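You operate a simulated robot arm through the tools that you are given. There is no shell and no other tool. Be economical: measure what you need, move in short steps, check, and stop when the job is done.

The job below is to be done with a simulated robot arm. You get a single attempt, and the scene is never put back.

TASK
Open the deck clamp, dry-fit the brown block on the fenced plate and clamp it.
Fine: knob to FREE, slider back; then slider up, knob to TIGHT; no glue; leave the other block.

Only the result counts: the job must be done as asked and must still hold three seconds after the hand-in. Knocking over, shifting, dropping, spilling or breaking anything else fails it.

THE ROBOT
A 7-joint arm with a two-finger parallel gripper, fixed in place. Base frame: the origin is at the foot of the arm, x ahead of it, y to its left, z up; the work surface is at about z = 0.8. Lengths are in m, angles in degrees, forces in N, time in s.
With the tool pointing down near the work surface it reaches from about 0.24 to 0.68 m from the base axis. Its first joint turns from -66.0 to 66.0 degrees. Payload 2.4 kg.
The TCP is the grasp point between the finger pads, 0.03 m short of the fingertips. In the tool frame z runs along the fingers and y along their closing line. Largest opening 0.094 m; finger width 0.028, thickness 0.01; the body of the gripper, 0.05 by 0.096 m, starts 0.055 m behind the TCP.
Orientation is that of the tool frame in the base frame, as a unit quaternion [w, x, y, z]. With the fingers straight down and closing along the base's y, the tool's x points along the base's -x, its y along +y and its z along -z.

THE INTERFACE
- The arm moves only by the tool apply_moves. Its argument "series" is a list of rows, each a list of 7 numbers: the finger opening in m, from 0 to 0.094, then the shift along the tool's x, y, z in units of 300 mm (1.0 is 300 mm), then the turn, a rotation vector about the tool's x, y, z in units of 90 degrees (1.0 is 90 degrees). In form: [[hand, dx, dy, dz, ax, ay, az], ...]. A call has 1 to 10 rows; each row is the pose to reach, as a shift and turn from the pose commanded when the call began, along the tool's axes at that moment. A call with a number of a shift or a turn outside -1 to 1 is refused whole. Each row takes 0.2 s and may step no farther than 0.05 m and 8.6 degrees from the row before; otherwise, or with a gripper value out of range, the whole call is refused. Where a pose cannot be reached the arm comes as near as it can. A force on the tool above 50 N (or 10 N above the force at the start of the call, whichever is more), or a blocked arm, ends the call early, and 0.2 s more pass. The fingers move at their own pace (about 0.153 m/s each) and stop on an object; they squeeze with about 37 N. The grip force told is the motor's: it shows also when the fingers shut on nothing. Time passes only in rows, and 0.2 s behind the last, so rows that repeat a pose let the fingers close. The reply holds the time, the measured pose of the TCP, the force on the tool along the base axes, the opening and the grip force, in the units named above and with some noise.
- Cameras (640 x 400 px; columns grow to the right, rows downward): "scene" is fixed at [0.0338, 0.4648, 1.4567]; the picture's right is [-0.81, -0.59, 0.00], its down [-0.25, 0.35, -0.90] and it looks along [0.53, -0.73, -0.43] (base axes); focal length 347 px, centre (320, 200). "wrist" rides on the gripper at [0.076, 0.014, -0.103] in the tool frame; the picture's right is [-0.18, 0.98, 0.00], its down [-0.75, -0.14, -0.64] and it looks along [-0.63, -0.12, 0.77] (tool axes); focal length 243 px, centre (320, 200). There is no depth. A picture from a camera that has moved, and an enlarged one, comes with that camera's place and axes in the base frame and with its lens.
- capture(camera): a new picture of that camera. It takes no simulated time.
- inspect(camera, box): a new picture of the part [left, top, right, bottom] of that camera's present view, enlarged. It takes no simulated time.
- job_done(): hands the job in; it is judged then, once.

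Go step by step. Nothing tells you positions but the pictures and the camera data: compare them with the known pose of the tool, close in by small moves and look again before you grip or let go. The budget is 120 turns and 76 pictures, counting those below and the enlarged ones. Unless the task says otherwise, let go and move clear before handing in, and close with one line.

The tools are called after "Request:" as a command line: name --pt "numbers of a row" for each row, then --argument value for the rest, lists and objects as JSON in quotes. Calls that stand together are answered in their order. apply_moves: Moves the arm, as the interface text tells. Its arguments: {"type":"object","properties":{"series":{"type":"array","items":{"type":"array","items":{"type":"number"}}}},"required":["series"]} The other tools are called the same way: capture (camera) takes a picture; inspect (camera, box) takes an enlarged picture of a part of a camera's view; job_done () hands the job in.

At the start:

```text
time_s: 0.0
ee_pos: [0.3715, -0.074, 1.1823]
tool_rot: [0.0, 0.0, 1.0, 0.0]
contact_force: [-0.4, -0.2, -0.2]
gripper_width: 0.0941
grasp_force: 0.1
```

scene: 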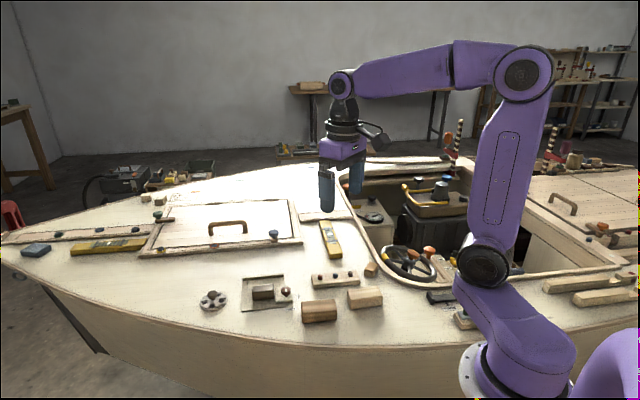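
wrist: 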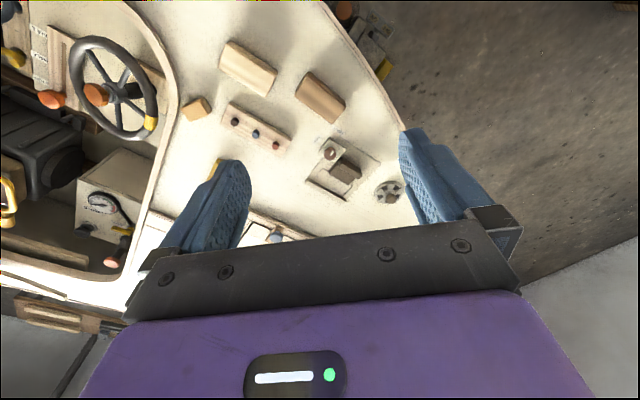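

I see a clamp-like fixture (fenced plate with slider and knob), two blocks, and a round knob on the deck. I'll look closer before moving.

Request:
inspect --camera "scene" --box '[180, 250, 400, 340]'

Request:
inspect --camera "wrist" --box '[200, 30, 420, 220]'

```text
2.91 times, centred on (290, 295) of scene
camera zoom: at [0.0338, 0.4648, 1.4567], right [-0.81, -0.59, 0.0], down [-0.25, 0.35, -0.9], along [0.53, -0.73, -0.43], focal length 1009 px, centre (407, -76)
```

zoom: 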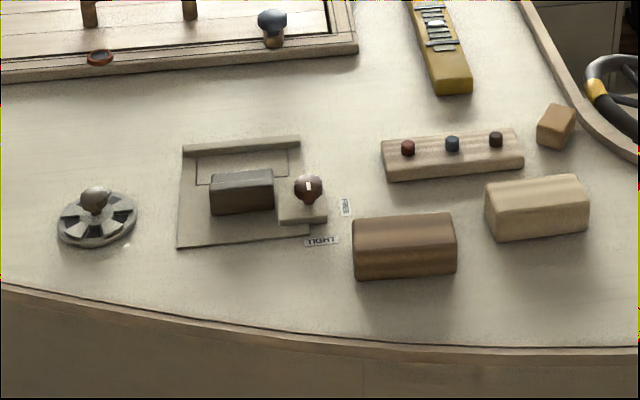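

```text
2.11 times, centred on (310, 125) of wrist
camera zoom: at [0.295, -0.0585, 1.2846], right [0.18, 0.98, 0.0], down [0.75, -0.14, 0.64], along [0.63, -0.12, -0.77], focal length 511 px, centre (341, 358)
```

zoom: 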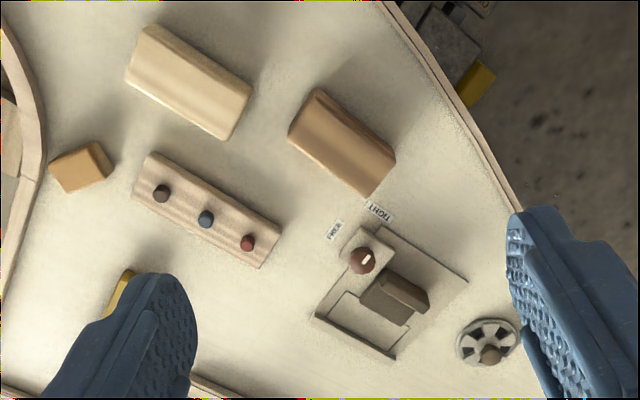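

The fixture (plate with fence, slider and knob with FREE/TIGHT labels) lies near (0.54, -0.09); the brown block is nearer to the arm. I'll descend along the line of sight for a closer look.

Request:
apply_moves --pt "0.094 -0.011 0.012 0.14 0 0 0" --pt "0.094 -0.022 0.024 0.28 0 0 0" --pt "0.094 -0.033 0.035 0.42 0 0 0" --pt "0.094 -0.045 0.047 0.56 0 0 0"

Request:
capture --camera "wrist"

Request:
inspect --camera "wrist" --box '[230, 60, 430, 220]'

```text
time_s: 1.0
ee_pos: [0.3805, -0.0628, 1.0148]
tool_rot: [0.001, -0.001, 1.0, 0.0]
contact_force: [0.4, 0.3, 0.4]
gripper_width: 0.0937
grasp_force: 0.1
```

```text
71 pictures are left
camera wrist: at [0.3047, -0.0481, 1.1162], right [0.18, 0.98, 0.0], down [0.75, -0.14, 0.64], along [0.63, -0.12, -0.77], focal length 243 px, centre (320, 200)
```

wrist: 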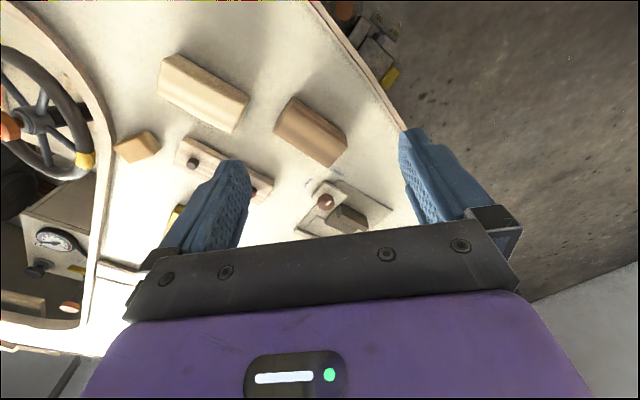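

```text
2.50 times, centred on (330, 140) of wrist
camera zoom: at [0.3047, -0.0481, 1.1162], right [0.18, 0.98, 0.0], down [0.75, -0.14, 0.64], along [0.63, -0.12, -0.77], focal length 606 px, centre (295, 350)
```

zoom: 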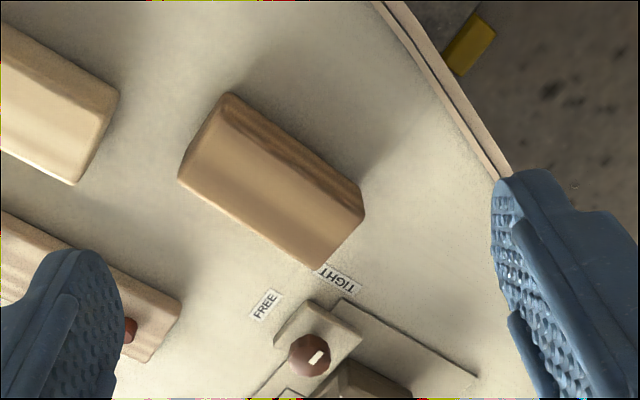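

The gripper hides the lower part of the view. I'll move forward so the fixture comes into the upper half.

Request:
apply_moves --pt "0.094 -0.13 -0.03 0 0 0 0" --pt "0.094 -0.25 -0.06 0 0 0 0"

Request:
inspect --camera "wrist" --box '[230, 20, 430, 180]'

```text
time_s: 1.6
ee_pos: [0.4541, -0.076, 1.0134]
tool_rot: [0.0, 0.0, 1.0, 0.0]
contact_force: [0.6, -0.6, -0.3]
gripper_width: 0.0939
grasp_force: 0.1
```

```text
2.50 times, centred on (330, 100) of wrist
camera zoom: at [0.3796, -0.0617, 1.1161], right [0.18, 0.98, 0.0], down [0.75, -0.14, 0.64], along [0.63, -0.12, -0.77], focal length 606 px, centre (295, 450)
```

zoom: 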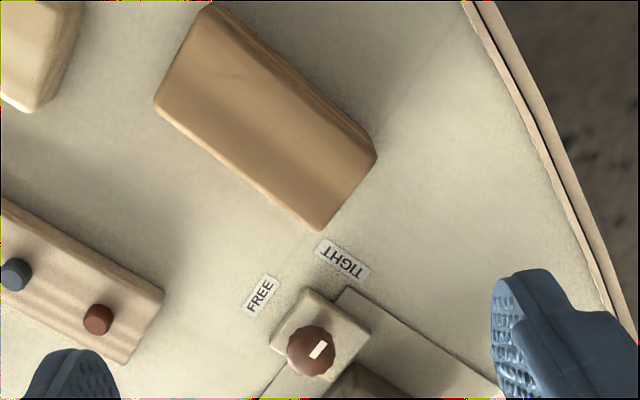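

I need the whole fixture still; moving further forward.

Request:
apply_moves --pt "0.094 -0.14 0 0 0 0 0" --pt "0.094 -0.27 0 0 0 0 0"

Request:
capture --camera "wrist"

Request:
inspect --camera "wrist" --box '[230, 20, 430, 180]'

```text
time_s: 2.2
ee_pos: [0.5376, -0.0771, 1.0154]
tool_rot: [-0.001, 0.001, 1.0, 0.0]
contact_force: [0.3, -0.4, 0.6]
gripper_width: 0.0939
grasp_force: 0.0
```

```text
68 pictures are left
camera wrist: at [0.463, -0.0622, 1.1177], right [0.18, 0.98, 0.0], down [0.75, -0.14, 0.64], along [0.63, -0.12, -0.77], focal length 243 px, centre (320, 200)
```

wrist: 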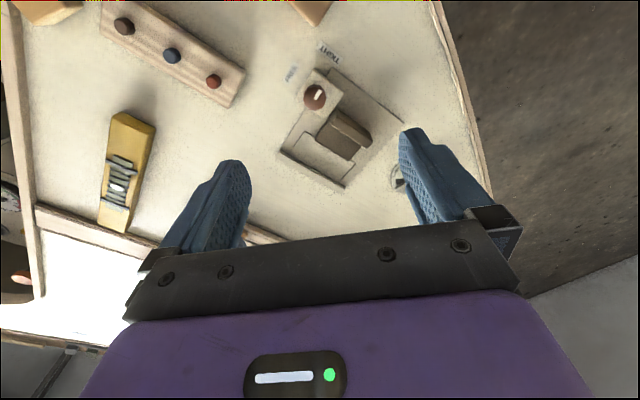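

```text
2.50 times, centred on (330, 100) of wrist
camera zoom: at [0.463, -0.0622, 1.1177], right [0.18, 0.98, 0.0], down [0.75, -0.14, 0.64], along [0.63, -0.12, -0.77], focal length 606 px, centre (295, 450)
```

zoom: 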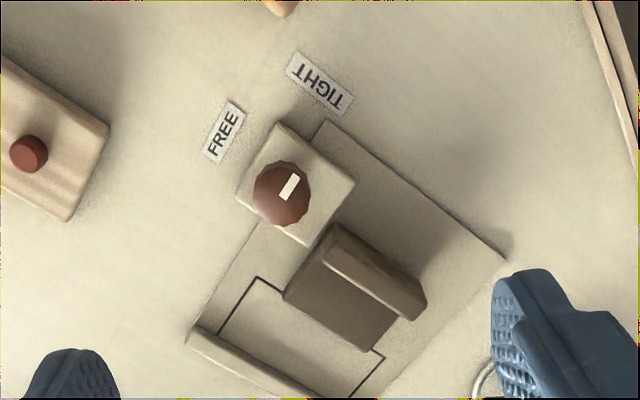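

Request:
inspect --camera "wrist" --box '[270, 40, 410, 200]'

Request:
inspect --camera "scene" --box '[230, 260, 320, 320]'

```text
2.50 times, centred on (340, 120) of wrist
camera zoom: at [0.463, -0.0622, 1.1177], right [0.18, 0.98, 0.0], down [0.75, -0.14, 0.64], along [0.63, -0.12, -0.77], focal length 606 px, centre (270, 400)
```

zoom: 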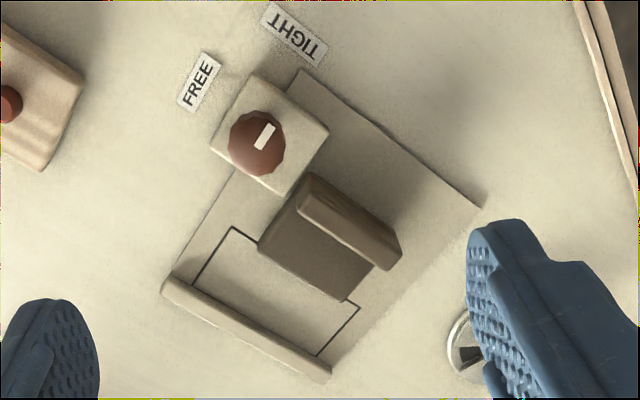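

```text
6.67 times, centred on (275, 290) of scene
camera zoom: at [0.0338, 0.4648, 1.4567], right [-0.81, -0.59, 0.0], down [-0.25, 0.35, -0.9], along [0.53, -0.73, -0.43], focal length 2312 px, centre (620, -400)
```

zoom: 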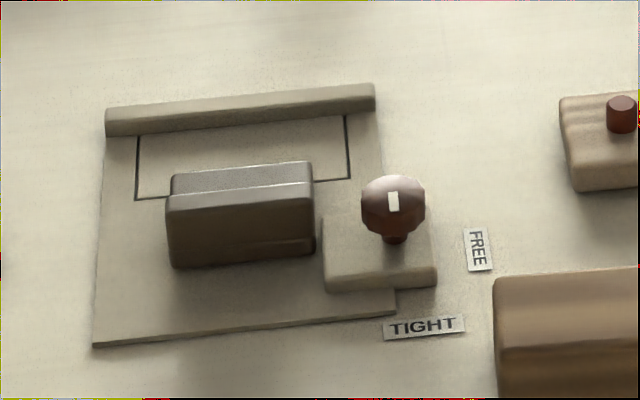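

The knob head is at about (0.550, -0.085, 0.825), its mark pointing at TIGHT (~140° in base), FREE lies at ~220°, so +80–90° counter-clockwise from above. The slider's back direction is about (-0.70, 0.71). I move above the knob and narrow the fingers.

Request:
apply_moves --pt "0.06 -0.014 -0.009 0.13 0 0 0" --pt "0.045 -0.028 -0.018 0.26 0 0 0" --pt "0.045 -0.0413 -0.0273 0.385 0 0 0" --pt "0.045 -0.0413 -0.0273 0.385 0 0 0"

Request:
capture --camera "wrist"

Request:
inspect --camera "scene" --box '[220, 220, 360, 320]'

```text
time_s: 3.2
ee_pos: [0.5554, -0.085, 0.8966]
tool_rot: [0.0, 0.0, 1.0, 0.0]
contact_force: [-0.3, 0.2, -0.1]
gripper_width: 0.045
grasp_force: 0.2
```

```text
64 pictures are left
camera wrist: at [0.4798, -0.0706, 0.9997], right [0.18, 0.98, 0.0], down [0.75, -0.14, 0.64], along [0.63, -0.12, -0.77], focal length 243 px, centre (320, 200)
```

wrist: 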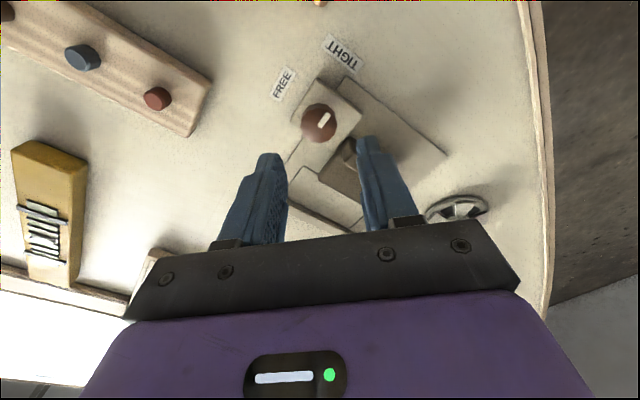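

```text
4.00 times, centred on (290, 270) of scene
camera zoom: at [0.0338, 0.4648, 1.4567], right [-0.81, -0.59, 0.0], down [-0.25, 0.35, -0.9], along [0.53, -0.73, -0.43], focal length 1387 px, centre (440, -80)
```

zoom: 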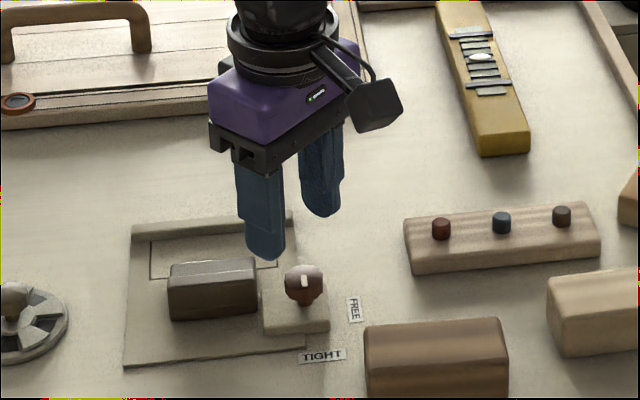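

The tool lines up with the knob within a few mm. I lower so that the fingertips straddle the knob head.

Request:
apply_moves --pt "0.04 0.0103 0.0027 0.06 0 0 0" --pt "0.04 0.0103 0.0027 0.12 0 0 0" --pt "0.04 0.0103 0.0027 0.175 0 0 0" --pt "0.04 0.0103 0.0027 0.175 0 0 0"

Request:
inspect --camera "wrist" --box '[220, 60, 420, 220]'

Request:
inspect --camera "scene" --box '[240, 250, 330, 310]'

```text
time_s: 4.2
ee_pos: [0.5507, -0.0855, 0.846]
tool_rot: [0.0, 0.0, 1.0, 0.0]
contact_force: [0.0, 0.7, -0.7]
gripper_width: 0.0398
grasp_force: 0.0
```

```text
2.50 times, centred on (320, 140) of wrist
camera zoom: at [0.4759, -0.0707, 0.9491], right [0.18, 0.98, 0.0], down [0.75, -0.14, 0.64], along [0.63, -0.12, -0.77], focal length 606 px, centre (320, 350)
```

zoom: 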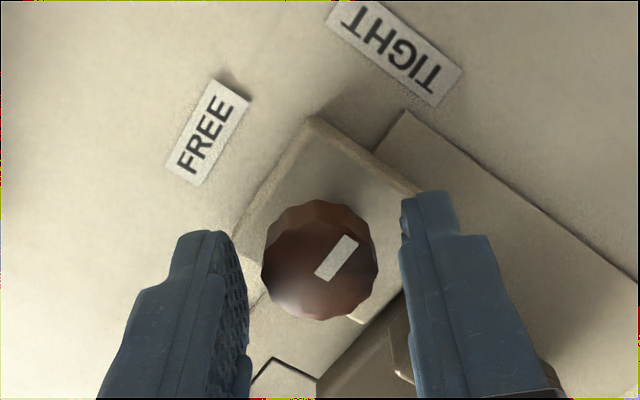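

```text
6.67 times, centred on (285, 280) of scene
camera zoom: at [0.0338, 0.4648, 1.4567], right [-0.81, -0.59, 0.0], down [-0.25, 0.35, -0.9], along [0.53, -0.73, -0.43], focal length 2312 px, centre (553, -333)
```

zoom: 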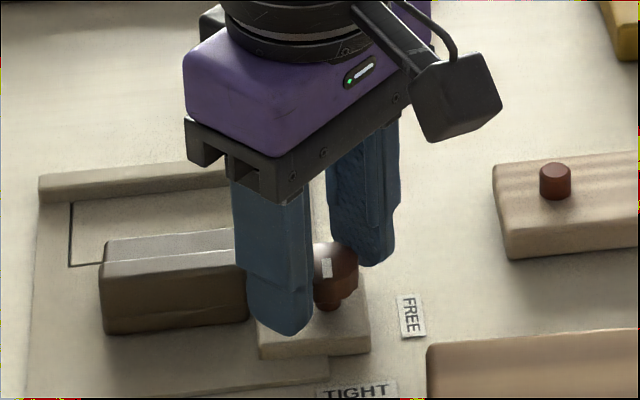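

The knob is centred between the fingers. Closing on it.

Request:
apply_moves --pt "0.02 0 0 0 0 0 0" --pt "0.02 0 0 0 0 0 0"

```text
time_s: 4.8
ee_pos: [0.5521, -0.0846, 0.8468]
tool_rot: [0.0, 0.0, 1.0, 0.0]
contact_force: [-0.2, 1.2, -2.8]
gripper_width: 0.0256
grasp_force: 45.0
```

Gripped at 26 mm with little side force. Turning counter-clockwise seen from above, half way first.

Request:
apply_moves --pt "0.015 0 0 0 0 0 -0.09" --pt "0.015 0 0 0 0 0 -0.18" --pt "0.015 0 0 0 0 0 -0.27" --pt "0.015 0 0 0 0 0 -0.36" --pt "0.015 0 0 0 0 0 -0.45"

Request:
capture --camera "wrist"

Request:
inspect --camera "scene" --box '[240, 250, 330, 310]'

```text
time_s: 6.0
ee_pos: [0.5506, -0.0833, 0.8472]
tool_rot: [0.002, -0.348, 0.938, 0.0]
contact_force: [6.5, 11.7, -2.8]
gripper_width: 0.0257
grasp_force: 45.1
```

```text
60 pictures are left
camera wrist: at [0.4841, -0.1217, 0.949], right [-0.5, 0.87, 0.0], down [0.66, 0.38, 0.64], along [0.56, 0.32, -0.77], focal length 243 px, centre (320, 200)
```

wrist: 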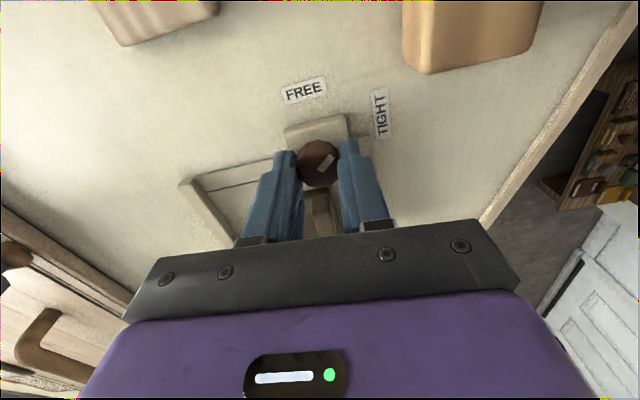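

```text
6.67 times, centred on (285, 280) of scene
camera zoom: at [0.0339, 0.465, 1.4566], right [-0.81, -0.59, 0.0], down [-0.25, 0.35, -0.9], along [0.53, -0.73, -0.43], focal length 2312 px, centre (553, -333)
```

zoom: 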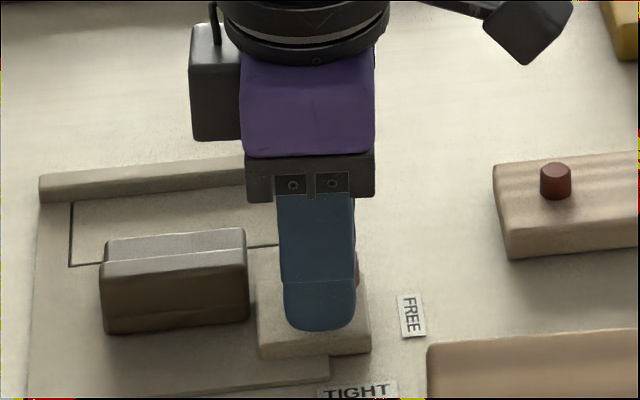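

The knob follows. Continuing the turn by another 40°.

Request:
apply_moves --pt "0.015 0 0 0 0 0 -0.09" --pt "0.015 0 0 0 0 0 -0.18" --pt "0.015 0 0 0 0 0 -0.27" --pt "0.015 0 0 0 0 0 -0.36" --pt "0.015 0 0 0 0 0 -0.43"

Request:
inspect --camera "wrist" --box '[220, 60, 420, 220]'

```text
time_s: 7.2
ee_pos: [0.5494, -0.0832, 0.8469]
tool_rot: [-0.001, -0.639, 0.769, 0.0]
contact_force: [-4.4, 23.0, 17.2]
gripper_width: 0.0256
grasp_force: 44.9
```

```text
2.50 times, centred on (320, 140) of wrist
camera zoom: at [0.5223, -0.1543, 0.9492], right [-0.93, 0.36, 0.0], down [0.28, 0.72, 0.64], along [0.23, 0.6, -0.77], focal length 606 px, centre (320, 350)
```

zoom: 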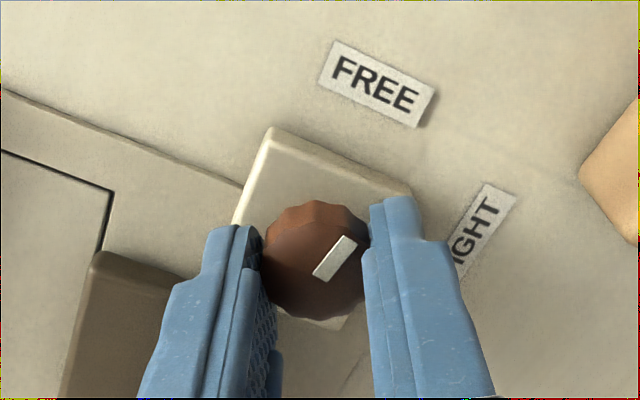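

The mark now points at FREE about as it did at TIGHT. I'll try a small extra turn to see whether there is a stop.

Request:
apply_moves --pt "0.015 0 0 0 0 0 -0.07" --pt "0.015 0 0 0 0 0 -0.07"

Request:
inspect --camera "wrist" --box '[220, 60, 420, 220]'

```text
time_s: 7.8
ee_pos: [0.5482, -0.0816, 0.8463]
tool_rot: [0.001, -0.681, 0.732, -0.001]
contact_force: [-12.1, 23.1, 32.0]
gripper_width: 0.0252
grasp_force: 44.9
```

```text
2.50 times, centred on (320, 140) of wrist
camera zoom: at [0.5299, -0.1568, 0.9492], right [-0.97, 0.26, 0.0], down [0.2, 0.74, 0.64], along [0.16, 0.62, -0.77], focal length 606 px, centre (320, 350)
```

zoom: 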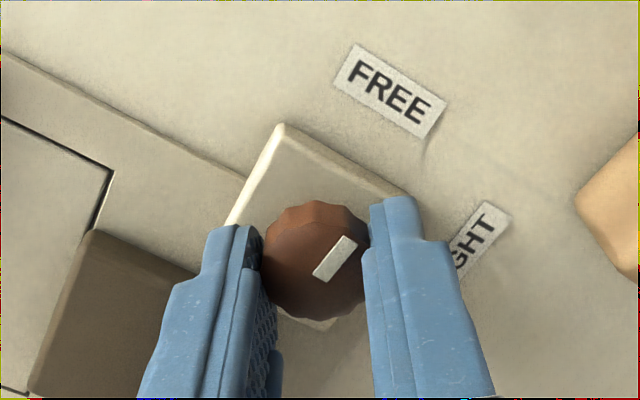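

The knob has turned about 86° with no slip; it points at FREE. Releasing gently and lifting.

Request:
apply_moves --pt "0.034 0 0 0 0 0 0" --pt "0.036 0 0 0 0 0 0"

Request:
apply_moves --pt "0.036 0 0 -0.1 0 0 0" --pt "0.036 0 0 -0.22 0 0 0" --pt "0.036 0 0 -0.34 0 0 0" --pt "0.036 0 0 -0.46 0 0 0"

Request:
capture --camera "wrist"

Request:
inspect --camera "scene" --box '[230, 260, 320, 320]'

```text
time_s: 8.4
ee_pos: [0.5477, -0.0858, 0.8449]
tool_rot: [0.0, -0.678, 0.735, 0.0]
contact_force: [0.5, -0.4, -0.3]
gripper_width: 0.0361
grasp_force: 0.0
```

```text
time_s: 9.4
ee_pos: [0.5497, -0.0829, 0.9832]
tool_rot: [0.0, -0.679, 0.735, 0.0]
contact_force: [-0.6, -0.8, 0.0]
gripper_width: 0.0359
grasp_force: 0.1
```

```text
56 pictures are left
camera wrist: at [0.5311, -0.1573, 1.0865], right [-0.97, 0.26, 0.0], down [0.2, 0.74, 0.64], along [0.17, 0.62, -0.77], focal length 243 px, centre (320, 200)
```

wrist: 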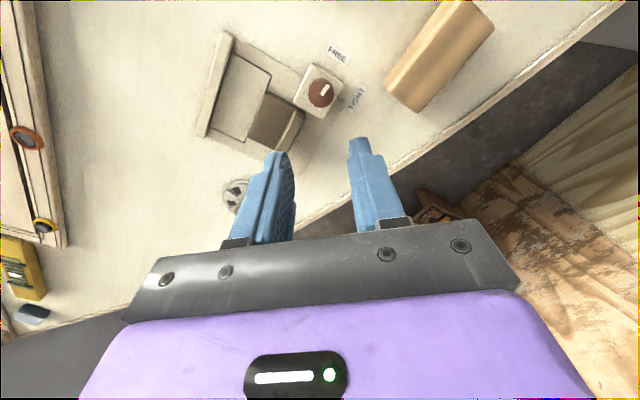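

```text
6.67 times, centred on (275, 290) of scene
camera zoom: at [0.0338, 0.4648, 1.4567], right [-0.81, -0.59, 0.0], down [-0.25, 0.35, -0.9], along [0.53, -0.73, -0.43], focal length 2312 px, centre (620, -400)
```

zoom: 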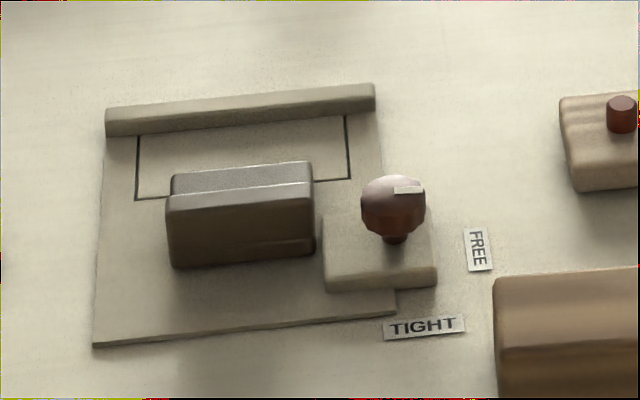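

The knob shows FREE. Now I study the slider more closely.

Request:
inspect --camera "wrist" --box '[190, 30, 350, 160]'

```text
3.08 times, centred on (270, 95) of wrist
camera zoom: at [0.5311, -0.1573, 1.0865], right [-0.97, 0.26, 0.0], down [0.2, 0.74, 0.64], along [0.17, 0.62, -0.77], focal length 746 px, centre (474, 523)
```

zoom: 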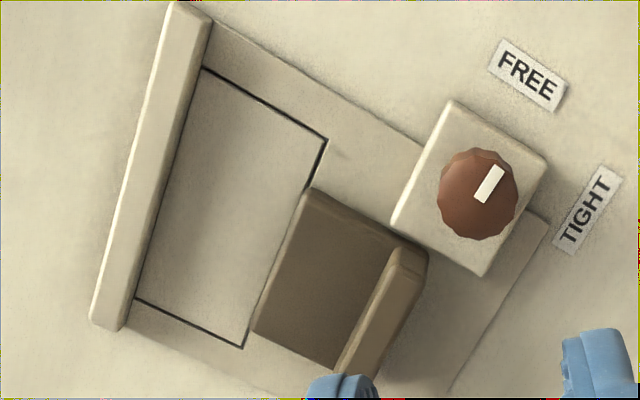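

The slider has a low base with an upright ridge at its back, centred near (0.599, -0.0525), top ≈0.83, running along 46°. I rotate the fingers to straddle the ridge and go above it.

Request:
apply_moves --pt "0.036 -0.025 -0.03 0.05 0 0 0.088" --pt "0.04 -0.05 -0.06 0.1 0 0 0.176" --pt "0.04 -0.075 -0.09 0.15 0 0 0.264" --pt "0.04 -0.1 -0.12 0.2 0 0 0.352" --pt "0.04 -0.1217 -0.153 0.267 0 0 0.44"

Request:
capture --camera "wrist"

Request:
inspect --camera "scene" --box '[230, 240, 335, 310]'

```text
time_s: 10.6
ee_pos: [0.5982, -0.0499, 0.9029]
tool_rot: [0.001, -0.389, 0.921, 0.0]
contact_force: [0.4, 0.5, 0.1]
gripper_width: 0.0399
grasp_force: 0.2
```

```text
53 pictures are left
camera wrist: at [0.536, -0.0953, 1.0064], right [-0.58, 0.82, 0.0], down [0.63, 0.44, 0.64], along [0.53, 0.37, -0.77], focal length 243 px, centre (320, 200)
```

wrist: 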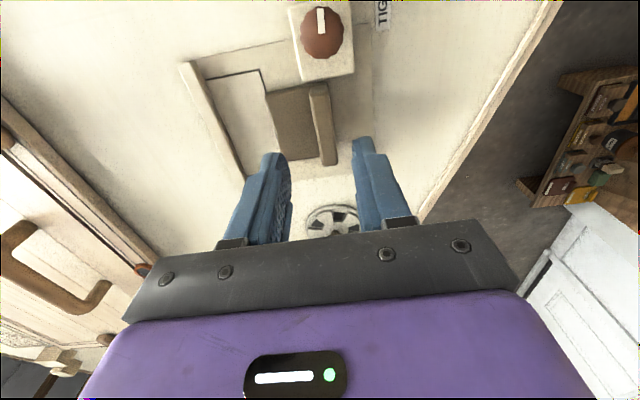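

```text
5.71 times, centred on (282, 275) of scene
camera zoom: at [0.0338, 0.4648, 1.4567], right [-0.81, -0.59, 0.0], down [-0.25, 0.35, -0.9], along [0.53, -0.73, -0.43], focal length 1981 px, centre (534, -229)
```

zoom: 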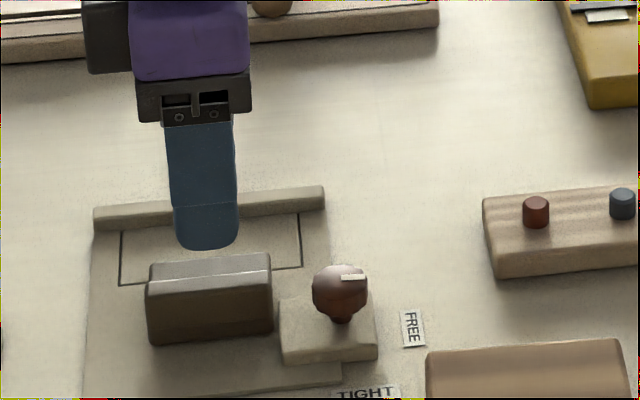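

The ridge is nearly centred under the fingers (about 3 mm off). Lowering over it.

Request:
apply_moves --pt "0.04 0 0.009 0.07 0 0 0" --pt "0.04 0 0.009 0.14 0 0 0" --pt "0.04 0 0.009 0.183 0 0 0" --pt "0.04 0 0.009 0.183 0 0 0"

Request:
inspect --camera "wrist" --box '[220, 60, 420, 220]'

Request:
inspect --camera "scene" --box '[230, 240, 335, 310]'

```text
time_s: 11.6
ee_pos: [0.5964, -0.05, 0.8504]
tool_rot: [0.0, -0.391, 0.921, 0.0]
contact_force: [1.3, -0.9, 0.8]
gripper_width: 0.04
grasp_force: 0.0
```

```text
2.50 times, centred on (320, 140) of wrist
camera zoom: at [0.5335, -0.0944, 0.9527], right [-0.58, 0.82, 0.0], down [0.63, 0.44, 0.64], along [0.52, 0.37, -0.77], focal length 606 px, centre (320, 350)
```

zoom: 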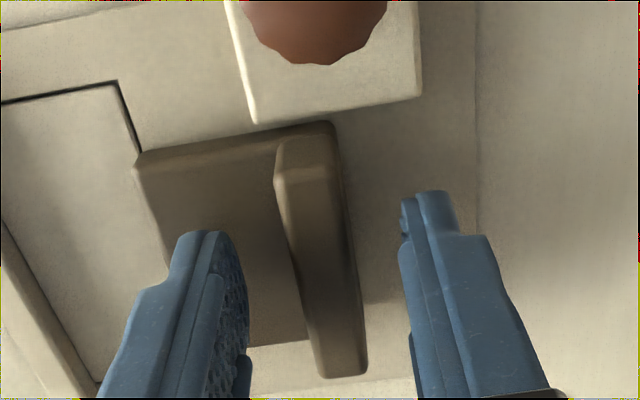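

```text
5.71 times, centred on (282, 275) of scene
camera zoom: at [0.0338, 0.4648, 1.4567], right [-0.81, -0.59, 0.0], down [-0.25, 0.35, -0.9], along [0.53, -0.73, -0.43], focal length 1981 px, centre (534, -229)
```

zoom: 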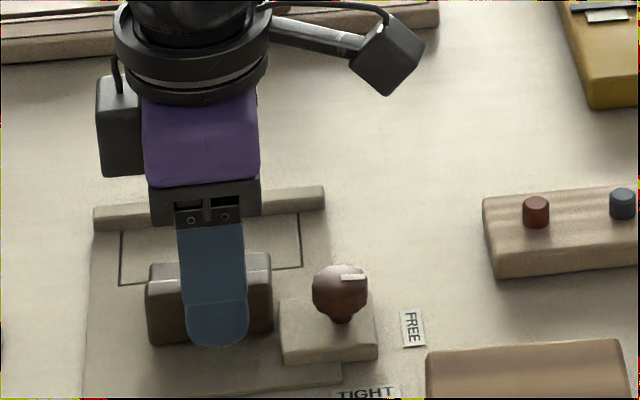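

Aligned; gripping the ridge.

Request:
apply_moves --pt "0.005 0 0 0 0 0 0" --pt "0.005 0 0 0 0 0 0"

```text
time_s: 12.2
ee_pos: [0.5966, -0.0501, 0.8495]
tool_rot: [0.0, -0.389, 0.921, 0.001]
contact_force: [-2.9, 3.2, 1.6]
gripper_width: 0.0142
grasp_force: 44.8
```

Gripped (14 mm ridge). Pulling the slider back, away from the fence.

Request:
apply_moves --pt "0.005 0 0.03 0 0 0 0" --pt "0.005 0 0.06 0 0 0 0" --pt "0.005 0 0.09 0 0 0 0"

Request:
inspect --camera "scene" --box '[230, 240, 335, 310]'

```text
time_s: 13.0
ee_pos: [0.5792, -0.0316, 0.8494]
tool_rot: [0.001, -0.388, 0.922, -0.001]
contact_force: [-1.4, -3.2, 10.6]
gripper_width: 0.014
grasp_force: 45.3
```

```text
5.71 times, centred on (282, 275) of scene
camera zoom: at [0.0335, 0.4647, 1.4567], right [-0.81, -0.59, 0.0], down [-0.25, 0.35, -0.9], along [0.53, -0.73, -0.43], focal length 1981 px, centre (534, -229)
```

zoom: 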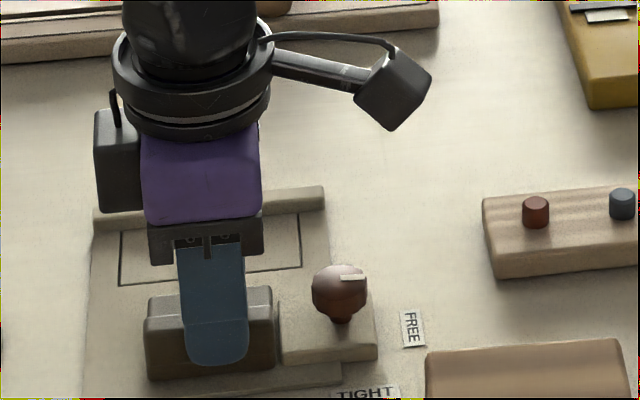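

The slider moved back ~26 mm freely. A little farther.

Request:
apply_moves --pt "0.005 0 0.02 0 0 0 0" --pt "0.005 0 0.04 0 0 0 0"

Request:
inspect --camera "scene" --box '[230, 240, 335, 310]'

```text
time_s: 13.6
ee_pos: [0.5738, -0.0281, 0.8503]
tool_rot: [0.007, -0.386, 0.922, -0.005]
contact_force: [30.8, -25.8, -4.0]
gripper_width: 0.0138
grasp_force: 44.5
```

```text
5.71 times, centred on (282, 275) of scene
camera zoom: at [0.0347, 0.4641, 1.4568], right [-0.81, -0.59, 0.0], down [-0.25, 0.35, -0.9], along [0.53, -0.73, -0.43], focal length 1981 px, centre (534, -229)
```

zoom: 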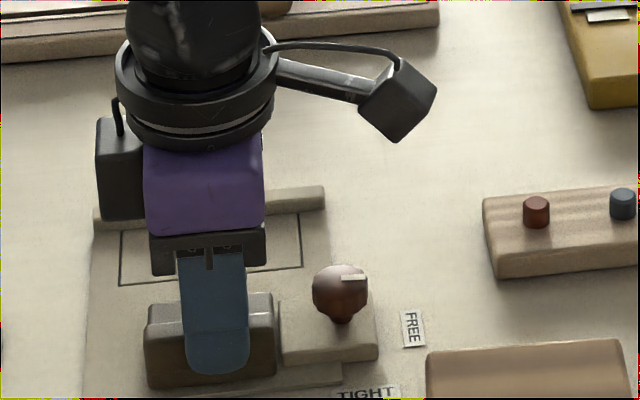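

It reached its stop (~32 mm back). I relax the push, release and lift.

Request:
apply_moves --pt "0.005 0 -0.018 0 0 0 0" --pt "0.034 0 -0.018 0 0 0 0" --pt "0.034 0 -0.018 0 0 0 0"

Request:
apply_moves --pt "0.034 0 0 -0.12 0 0 0" --pt "0.06 0 0 -0.25 0 0 0" --pt "0.094 0 0 -0.4 0 0 0" --pt "0.094 0 0 -0.5 0 0 0"

Request:
capture --camera "wrist"

Request:
inspect --camera "scene" --box '[230, 250, 400, 340]'

```text
time_s: 14.4
ee_pos: [0.5716, -0.026, 0.8473]
tool_rot: [-0.001, -0.391, 0.92, 0.0]
contact_force: [-0.1, 0.5, -0.4]
gripper_width: 0.034
grasp_force: 0.0
```

```text
time_s: 15.4
ee_pos: [0.5713, -0.0239, 1.0007]
tool_rot: [-0.001, -0.39, 0.921, 0.0]
contact_force: [-0.5, -0.7, 0.1]
gripper_width: 0.094
grasp_force: 0.1
```

```text
47 pictures are left
camera wrist: at [0.5103, -0.0684, 1.1032], right [-0.58, 0.82, 0.0], down [0.63, 0.44, 0.64], along [0.52, 0.37, -0.77], focal length 243 px, centre (320, 200)
```

wrist: 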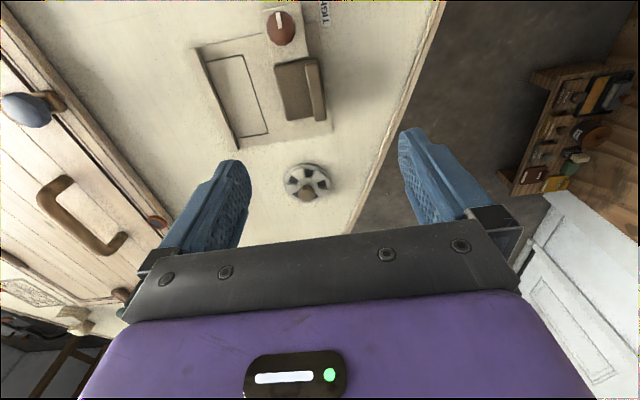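

```text
3.76 times, centred on (315, 295) of scene
camera zoom: at [0.0338, 0.4648, 1.4567], right [-0.81, -0.59, 0.0], down [-0.25, 0.35, -0.9], along [0.53, -0.73, -0.43], focal length 1305 px, centre (339, -158)
```

zoom: 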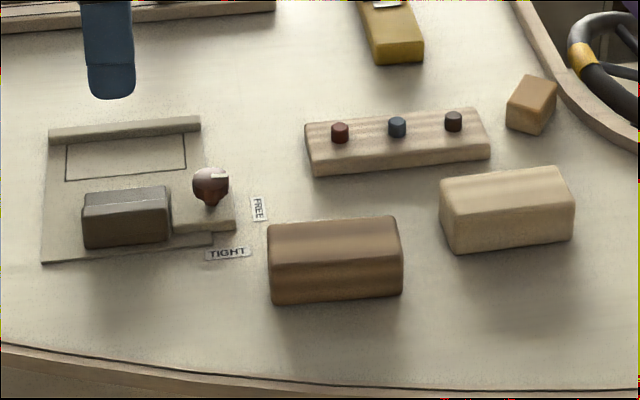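

The slider is back and the outline by the fence is free. Now over to the brown block for a look from above.

Request:
apply_moves --pt "0.094 0.12 0.045 0 0 0 0" --pt "0.094 0.24 0.09 0 0 0 0" --pt "0.094 0.36 0.13 0 0 0 0" --pt "0.094 0.456 0.169 0 0 0 0" --pt "0.094 0.456 0.169 0 0 0 0"

Request:
capture --camera "wrist"

Request:
inspect --camera "wrist" --box '[220, 10, 420, 170]'

```text
time_s: 16.6
ee_pos: [0.4366, -0.087, 1.0013]
tool_rot: [0.001, -0.39, 0.921, 0.0]
contact_force: [0.0, -0.5, -0.1]
gripper_width: 0.094
grasp_force: 0.0
```

```text
45 pictures are left
camera wrist: at [0.3761, -0.131, 1.1037], right [-0.58, 0.82, 0.0], down [0.63, 0.44, 0.64], along [0.52, 0.37, -0.77], focal length 243 px, centre (320, 200)
```

wrist: 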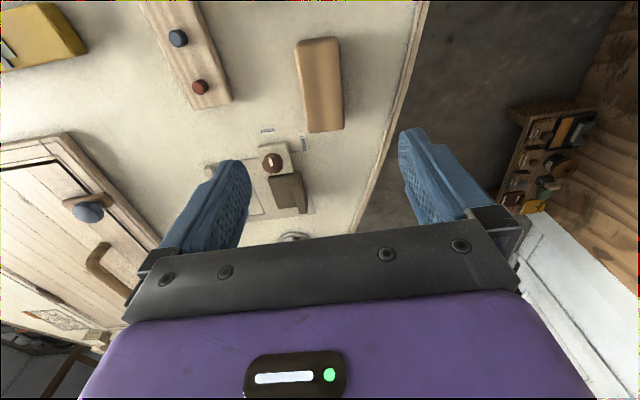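

```text
2.50 times, centred on (320, 90) of wrist
camera zoom: at [0.3761, -0.131, 1.1037], right [-0.58, 0.82, 0.0], down [0.63, 0.44, 0.64], along [0.52, 0.37, -0.77], focal length 606 px, centre (320, 475)
```

zoom: 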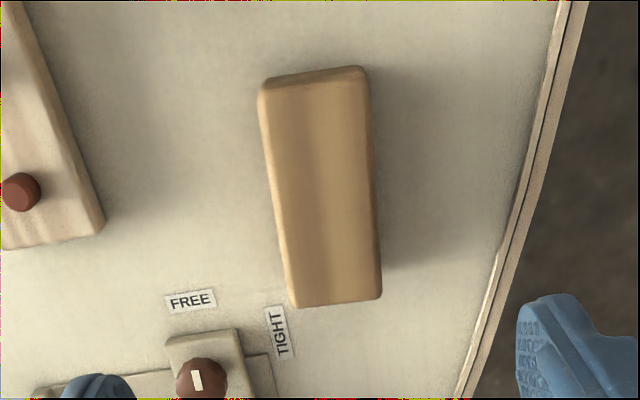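

The brown block is centred near (0.436, -0.085), about 86 × 38 mm and 38 mm high, lying along 42°. I'll grip it across the width, high up (tips at z≈0.82), so the far finger will clear the low fence. Descending in part first.

Request:
apply_moves --pt "0.08 0 0.01 0.12 0 0 0.02" --pt "0.07 0 0.01 0.24 0 0 0.043" --pt "0.07 0 0.01 0.34 0 0 0.043" --pt "0.07 0 0.01 0.34 0 0 0.043"

Request:
capture --camera "wrist"

Request:
inspect --camera "scene" --box '[270, 240, 410, 340]'

```text
time_s: 17.6
ee_pos: [0.4384, -0.0853, 0.8993]
tool_rot: [0.0, -0.358, 0.934, 0.0]
contact_force: [0.1, -0.1, 0.2]
gripper_width: 0.0701
grasp_force: 0.1
```

```text
43 pictures are left
camera wrist: at [0.3719, -0.1263, 1.0014], right [-0.52, 0.85, 0.0], down [0.65, 0.4, 0.64], along [0.55, 0.33, -0.77], focal length 243 px, centre (320, 200)
```

wrist: 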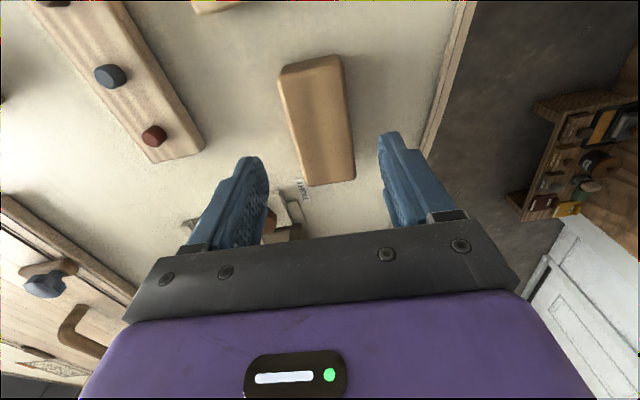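

```text
4.00 times, centred on (340, 290) of scene
camera zoom: at [0.0338, 0.4648, 1.4567], right [-0.81, -0.59, 0.0], down [-0.25, 0.35, -0.9], along [0.53, -0.73, -0.43], focal length 1387 px, centre (240, -160)
```

zoom: 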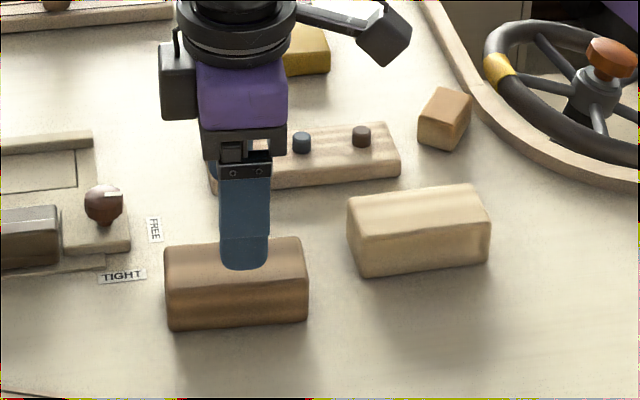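

Centred within a few mm. Lowering onto the block.

Request:
apply_moves --pt "0.07 0.01 0.007 0.06 0 0 0" --pt "0.07 0.01 0.007 0.12 0 0 0" --pt "0.07 0.01 0.007 0.157 0 0 0" --pt "0.07 0.01 0.007 0.157 0 0 0"

Request:
apply_moves --pt "0.05 0 0 0 0 0 0" --pt "0.03 0 0 0 0 0 0" --pt "0.025 0 0 0 0 0 0"

Request:
inspect --camera "scene" --box '[270, 240, 410, 340]'

Request:
capture --camera "wrist"

```text
time_s: 18.6
ee_pos: [0.436, -0.0861, 0.8503]
tool_rot: [0.001, -0.358, 0.934, 0.0]
contact_force: [0.7, -0.2, 0.3]
gripper_width: 0.0701
grasp_force: 0.1
```

```text
time_s: 19.4
ee_pos: [0.4358, -0.0876, 0.849]
tool_rot: [0.0, -0.359, 0.933, 0.0]
contact_force: [-0.3, -0.4, -0.2]
gripper_width: 0.0433
grasp_force: 36.9
```

```text
4.00 times, centred on (340, 290) of scene
camera zoom: at [0.0338, 0.4648, 1.4567], right [-0.81, -0.59, 0.0], down [-0.25, 0.35, -0.9], along [0.53, -0.73, -0.43], focal length 1387 px, centre (240, -160)
```

zoom: 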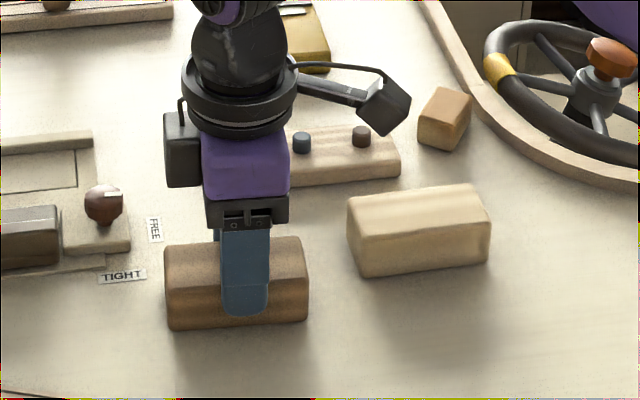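

```text
40 pictures are left
camera wrist: at [0.3702, -0.127, 0.9522], right [-0.52, 0.85, 0.0], down [0.65, 0.4, 0.64], along [0.55, 0.33, -0.77], focal length 243 px, centre (320, 200)
```

wrist: 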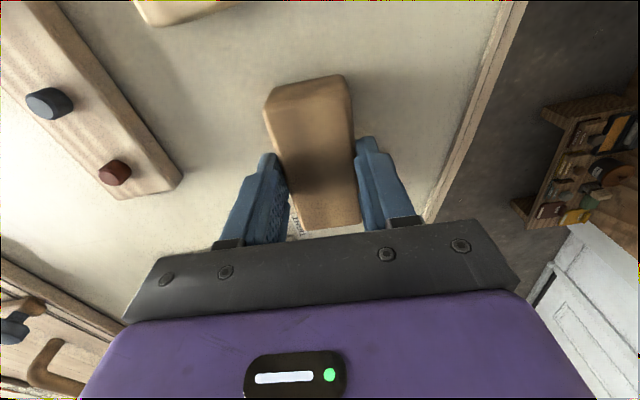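

Gripped (43 mm wide, matching the outline). Lifting straight up, then carrying it over the knob to a hover above the outline.

Request:
apply_moves --pt "0.025 0 0 -0.1 0 0 0" --pt "0.025 0 0 -0.2 0 0 0" --pt "0.025 0 0 -0.3 0 0 0" --pt "0.025 -0.09 -0.08 -0.3 0 0 -0.01" --pt "0.025 -0.18 -0.16 -0.3 0 0 -0.02" --pt "0.025 -0.27 -0.24 -0.3 0 0 -0.03" --pt "0.025 -0.36 -0.32 -0.3 0 0 -0.039" --pt "0.025 -0.44 -0.39 -0.3 0 0 -0.039" --pt "0.025 -0.511 -0.45 -0.3 0 0 -0.039" --pt "0.025 -0.511 -0.45 -0.3 0 0 -0.039"

Request:
capture --camera "wrist"

Request:
inspect --camera "scene" --box '[210, 210, 350, 310]'

```text
time_s: 21.6
ee_pos: [0.6391, -0.0854, 0.9392]
tool_rot: [0.0, -0.387, 0.922, 0.0]
contact_force: [-0.1, 0.0, -0.1]
gripper_width: 0.0252
grasp_force: 0.1
```

```text
39 pictures are left
camera wrist: at [0.5759, -0.1283, 1.0415], right [-0.57, 0.82, 0.0], down [0.63, 0.44, 0.64], along [0.53, 0.37, -0.77], focal length 243 px, centre (320, 200)
```

wrist: 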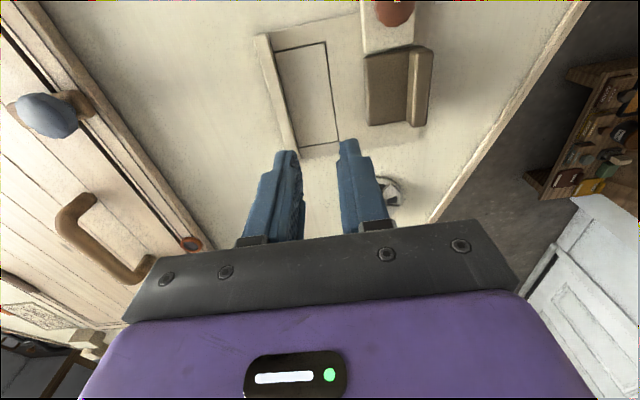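

```text
4.00 times, centred on (280, 260) of scene
camera zoom: at [0.0338, 0.4648, 1.4567], right [-0.81, -0.59, 0.0], down [-0.25, 0.35, -0.9], along [0.53, -0.73, -0.43], focal length 1387 px, centre (480, -40)
```

zoom: 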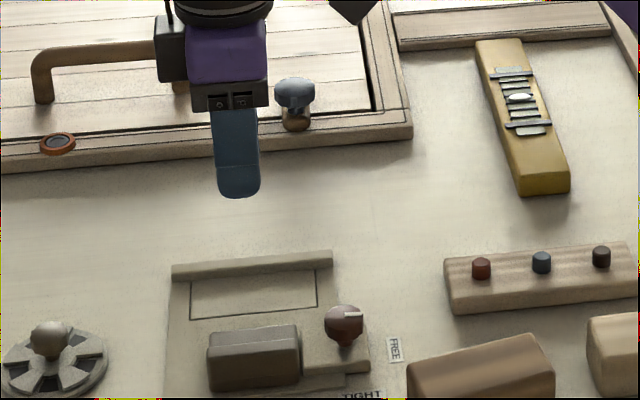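

The block is not in the hand. I look for where it stayed.

Request:
inspect --camera "scene" --box '[230, 250, 400, 340]'

```text
3.76 times, centred on (315, 295) of scene
camera zoom: at [0.0338, 0.4648, 1.4567], right [-0.81, -0.59, 0.0], down [-0.25, 0.35, -0.9], along [0.53, -0.73, -0.43], focal length 1305 px, centre (339, -158)
```

zoom: 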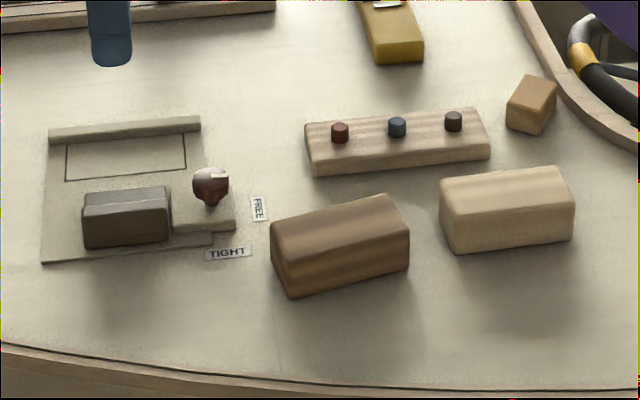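

It slipped out at lift-off and stayed on the deck, turned ~15° (the high grip only caught the rounded edge). I go back, view it from above, and will grip lower.

Request:
apply_moves --pt "0.06 0 0 -0.1 0 0 0" --pt "0.094 0.1 0.1 -0.2 0 0 0" --pt "0.094 0.2 0.2 -0.2 0 0 0" --pt "0.094 0.3 0.3 -0.2 0 0 0" --pt "0.094 0.4 0.4 -0.2 0 0 0" --pt "0.094 0.507 0.487 -0.2 0 0 0" --pt "0.094 0.507 0.487 -0.2 0 0 0"

Request:
inspect --camera "wrist" --box '[220, 10, 420, 170]'

```text
refused: row 2 steps farther than a row can; nothing moved
```

```text
2.50 times, centred on (320, 90) of wrist
camera zoom: at [0.5759, -0.1283, 1.0415], right [-0.57, 0.82, 0.0], down [0.63, 0.44, 0.64], along [0.53, 0.37, -0.77], focal length 606 px, centre (320, 475)
```

zoom: 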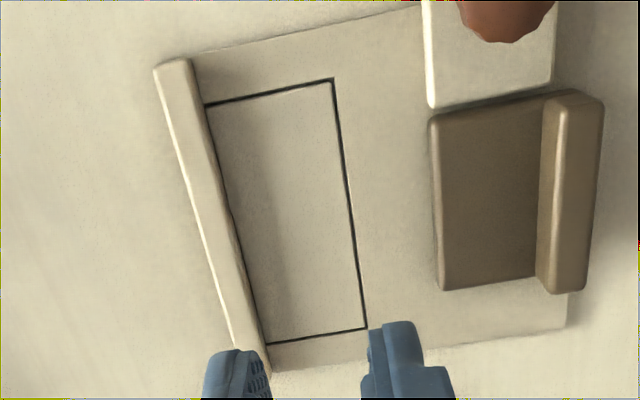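

Useful fixture measure: outline centre ≈ (0.6445, -0.0908), 91 × 43 mm at 45°. Repeating the move with smaller steps.

Request:
apply_moves --pt "0.06 0 0 -0.1 0 0 0" --pt "0.094 0.07 0.07 -0.2 0 0 0" --pt "0.094 0.17 0.17 -0.2 0 0 0" --pt "0.094 0.27 0.27 -0.2 0 0 0" --pt "0.094 0.37 0.36 -0.2 0 0 0" --pt "0.094 0.45 0.44 -0.2 0 0 0" --pt "0.094 0.507 0.487 -0.2 0 0 0" --pt "0.094 0.507 0.487 -0.2 0 0 0"

Request:
inspect --camera "wrist" --box '[220, 10, 420, 170]'

```text
time_s: 23.4
ee_pos: [0.4287, -0.0919, 1.0001]
tool_rot: [0.0, -0.388, 0.922, 0.0]
contact_force: [-0.9, 0.5, 0.3]
gripper_width: 0.0939
grasp_force: 0.1
```

```text
2.50 times, centred on (320, 90) of wrist
camera zoom: at [0.3658, -0.1355, 1.1035], right [-0.57, 0.82, 0.0], down [0.63, 0.44, 0.64], along [0.53, 0.37, -0.77], focal length 606 px, centre (320, 475)
```

zoom: 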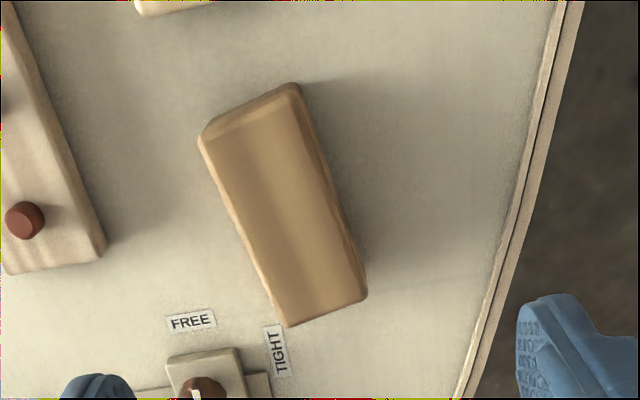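

The block lies flat, centred ≈(0.4425, -0.0965) along 56°. Aligning and lowering part-way.

Request:
apply_moves --pt "0.08 -0.015 -0.045 0.1 0 0 -0.06" --pt "0.07 -0.015 -0.045 0.22 0 0 -0.121" --pt "0.07 -0.015 -0.045 0.34 0 0 -0.121" --pt "0.07 -0.015 -0.045 0.34 0 0 -0.121"

Request:
inspect --camera "wrist" --box '[220, 40, 420, 200]'

```text
time_s: 24.4
ee_pos: [0.4416, -0.0981, 0.8991]
tool_rot: [0.0, -0.474, 0.881, 0.0]
contact_force: [-0.1, 0.1, 0.7]
gripper_width: 0.0701
grasp_force: 0.1
```

```text
2.50 times, centred on (320, 120) of wrist
camera zoom: at [0.3884, -0.1534, 1.0023], right [-0.72, 0.7, 0.0], down [0.53, 0.55, 0.64], along [0.45, 0.46, -0.77], focal length 606 px, centre (320, 400)
```

zoom: 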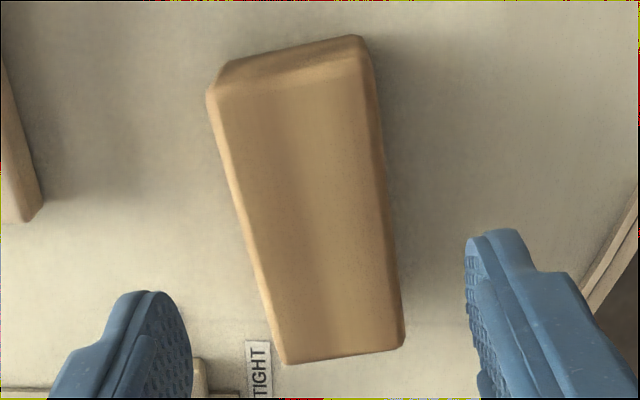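

Aligned. Lowering deeper this time (tips near z 0.806) and gripping.

Request:
apply_moves --pt "0.07 0.01 -0.002 0.07 0 0 0" --pt "0.07 0.01 -0.002 0.14 0 0 0" --pt "0.07 0.01 -0.002 0.205 0 0 0" --pt "0.07 0.01 -0.002 0.205 0 0 0"

Request:
apply_moves --pt "0.045 0 0 0 0 0 0" --pt "0.03 0 0 0 0 0 0" --pt "0.02 0 0 0 0 0 0" --pt "0.02 0 0 0 0 0 0"

Request:
inspect --camera "scene" --box '[270, 240, 410, 340]'

```text
time_s: 25.4
ee_pos: [0.4414, -0.1007, 0.8361]
tool_rot: [0.0, -0.473, 0.881, 0.0]
contact_force: [0.0, 0.0, 0.0]
gripper_width: 0.0702
grasp_force: 0.1
```

```text
time_s: 26.4
ee_pos: [0.4414, -0.1023, 0.8366]
tool_rot: [0.0, -0.473, 0.881, 0.0]
contact_force: [0.5, -0.9, 0.8]
gripper_width: 0.0476
grasp_force: 37.1
```

```text
4.00 times, centred on (340, 290) of scene
camera zoom: at [0.0338, 0.4648, 1.4567], right [-0.81, -0.59, 0.0], down [-0.25, 0.35, -0.9], along [0.53, -0.73, -0.43], focal length 1387 px, centre (240, -160)
```

zoom: 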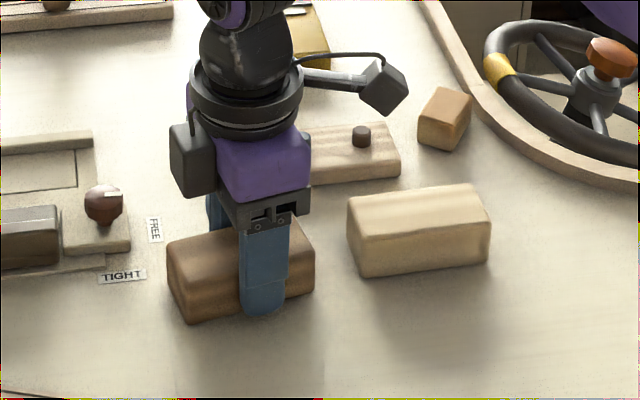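

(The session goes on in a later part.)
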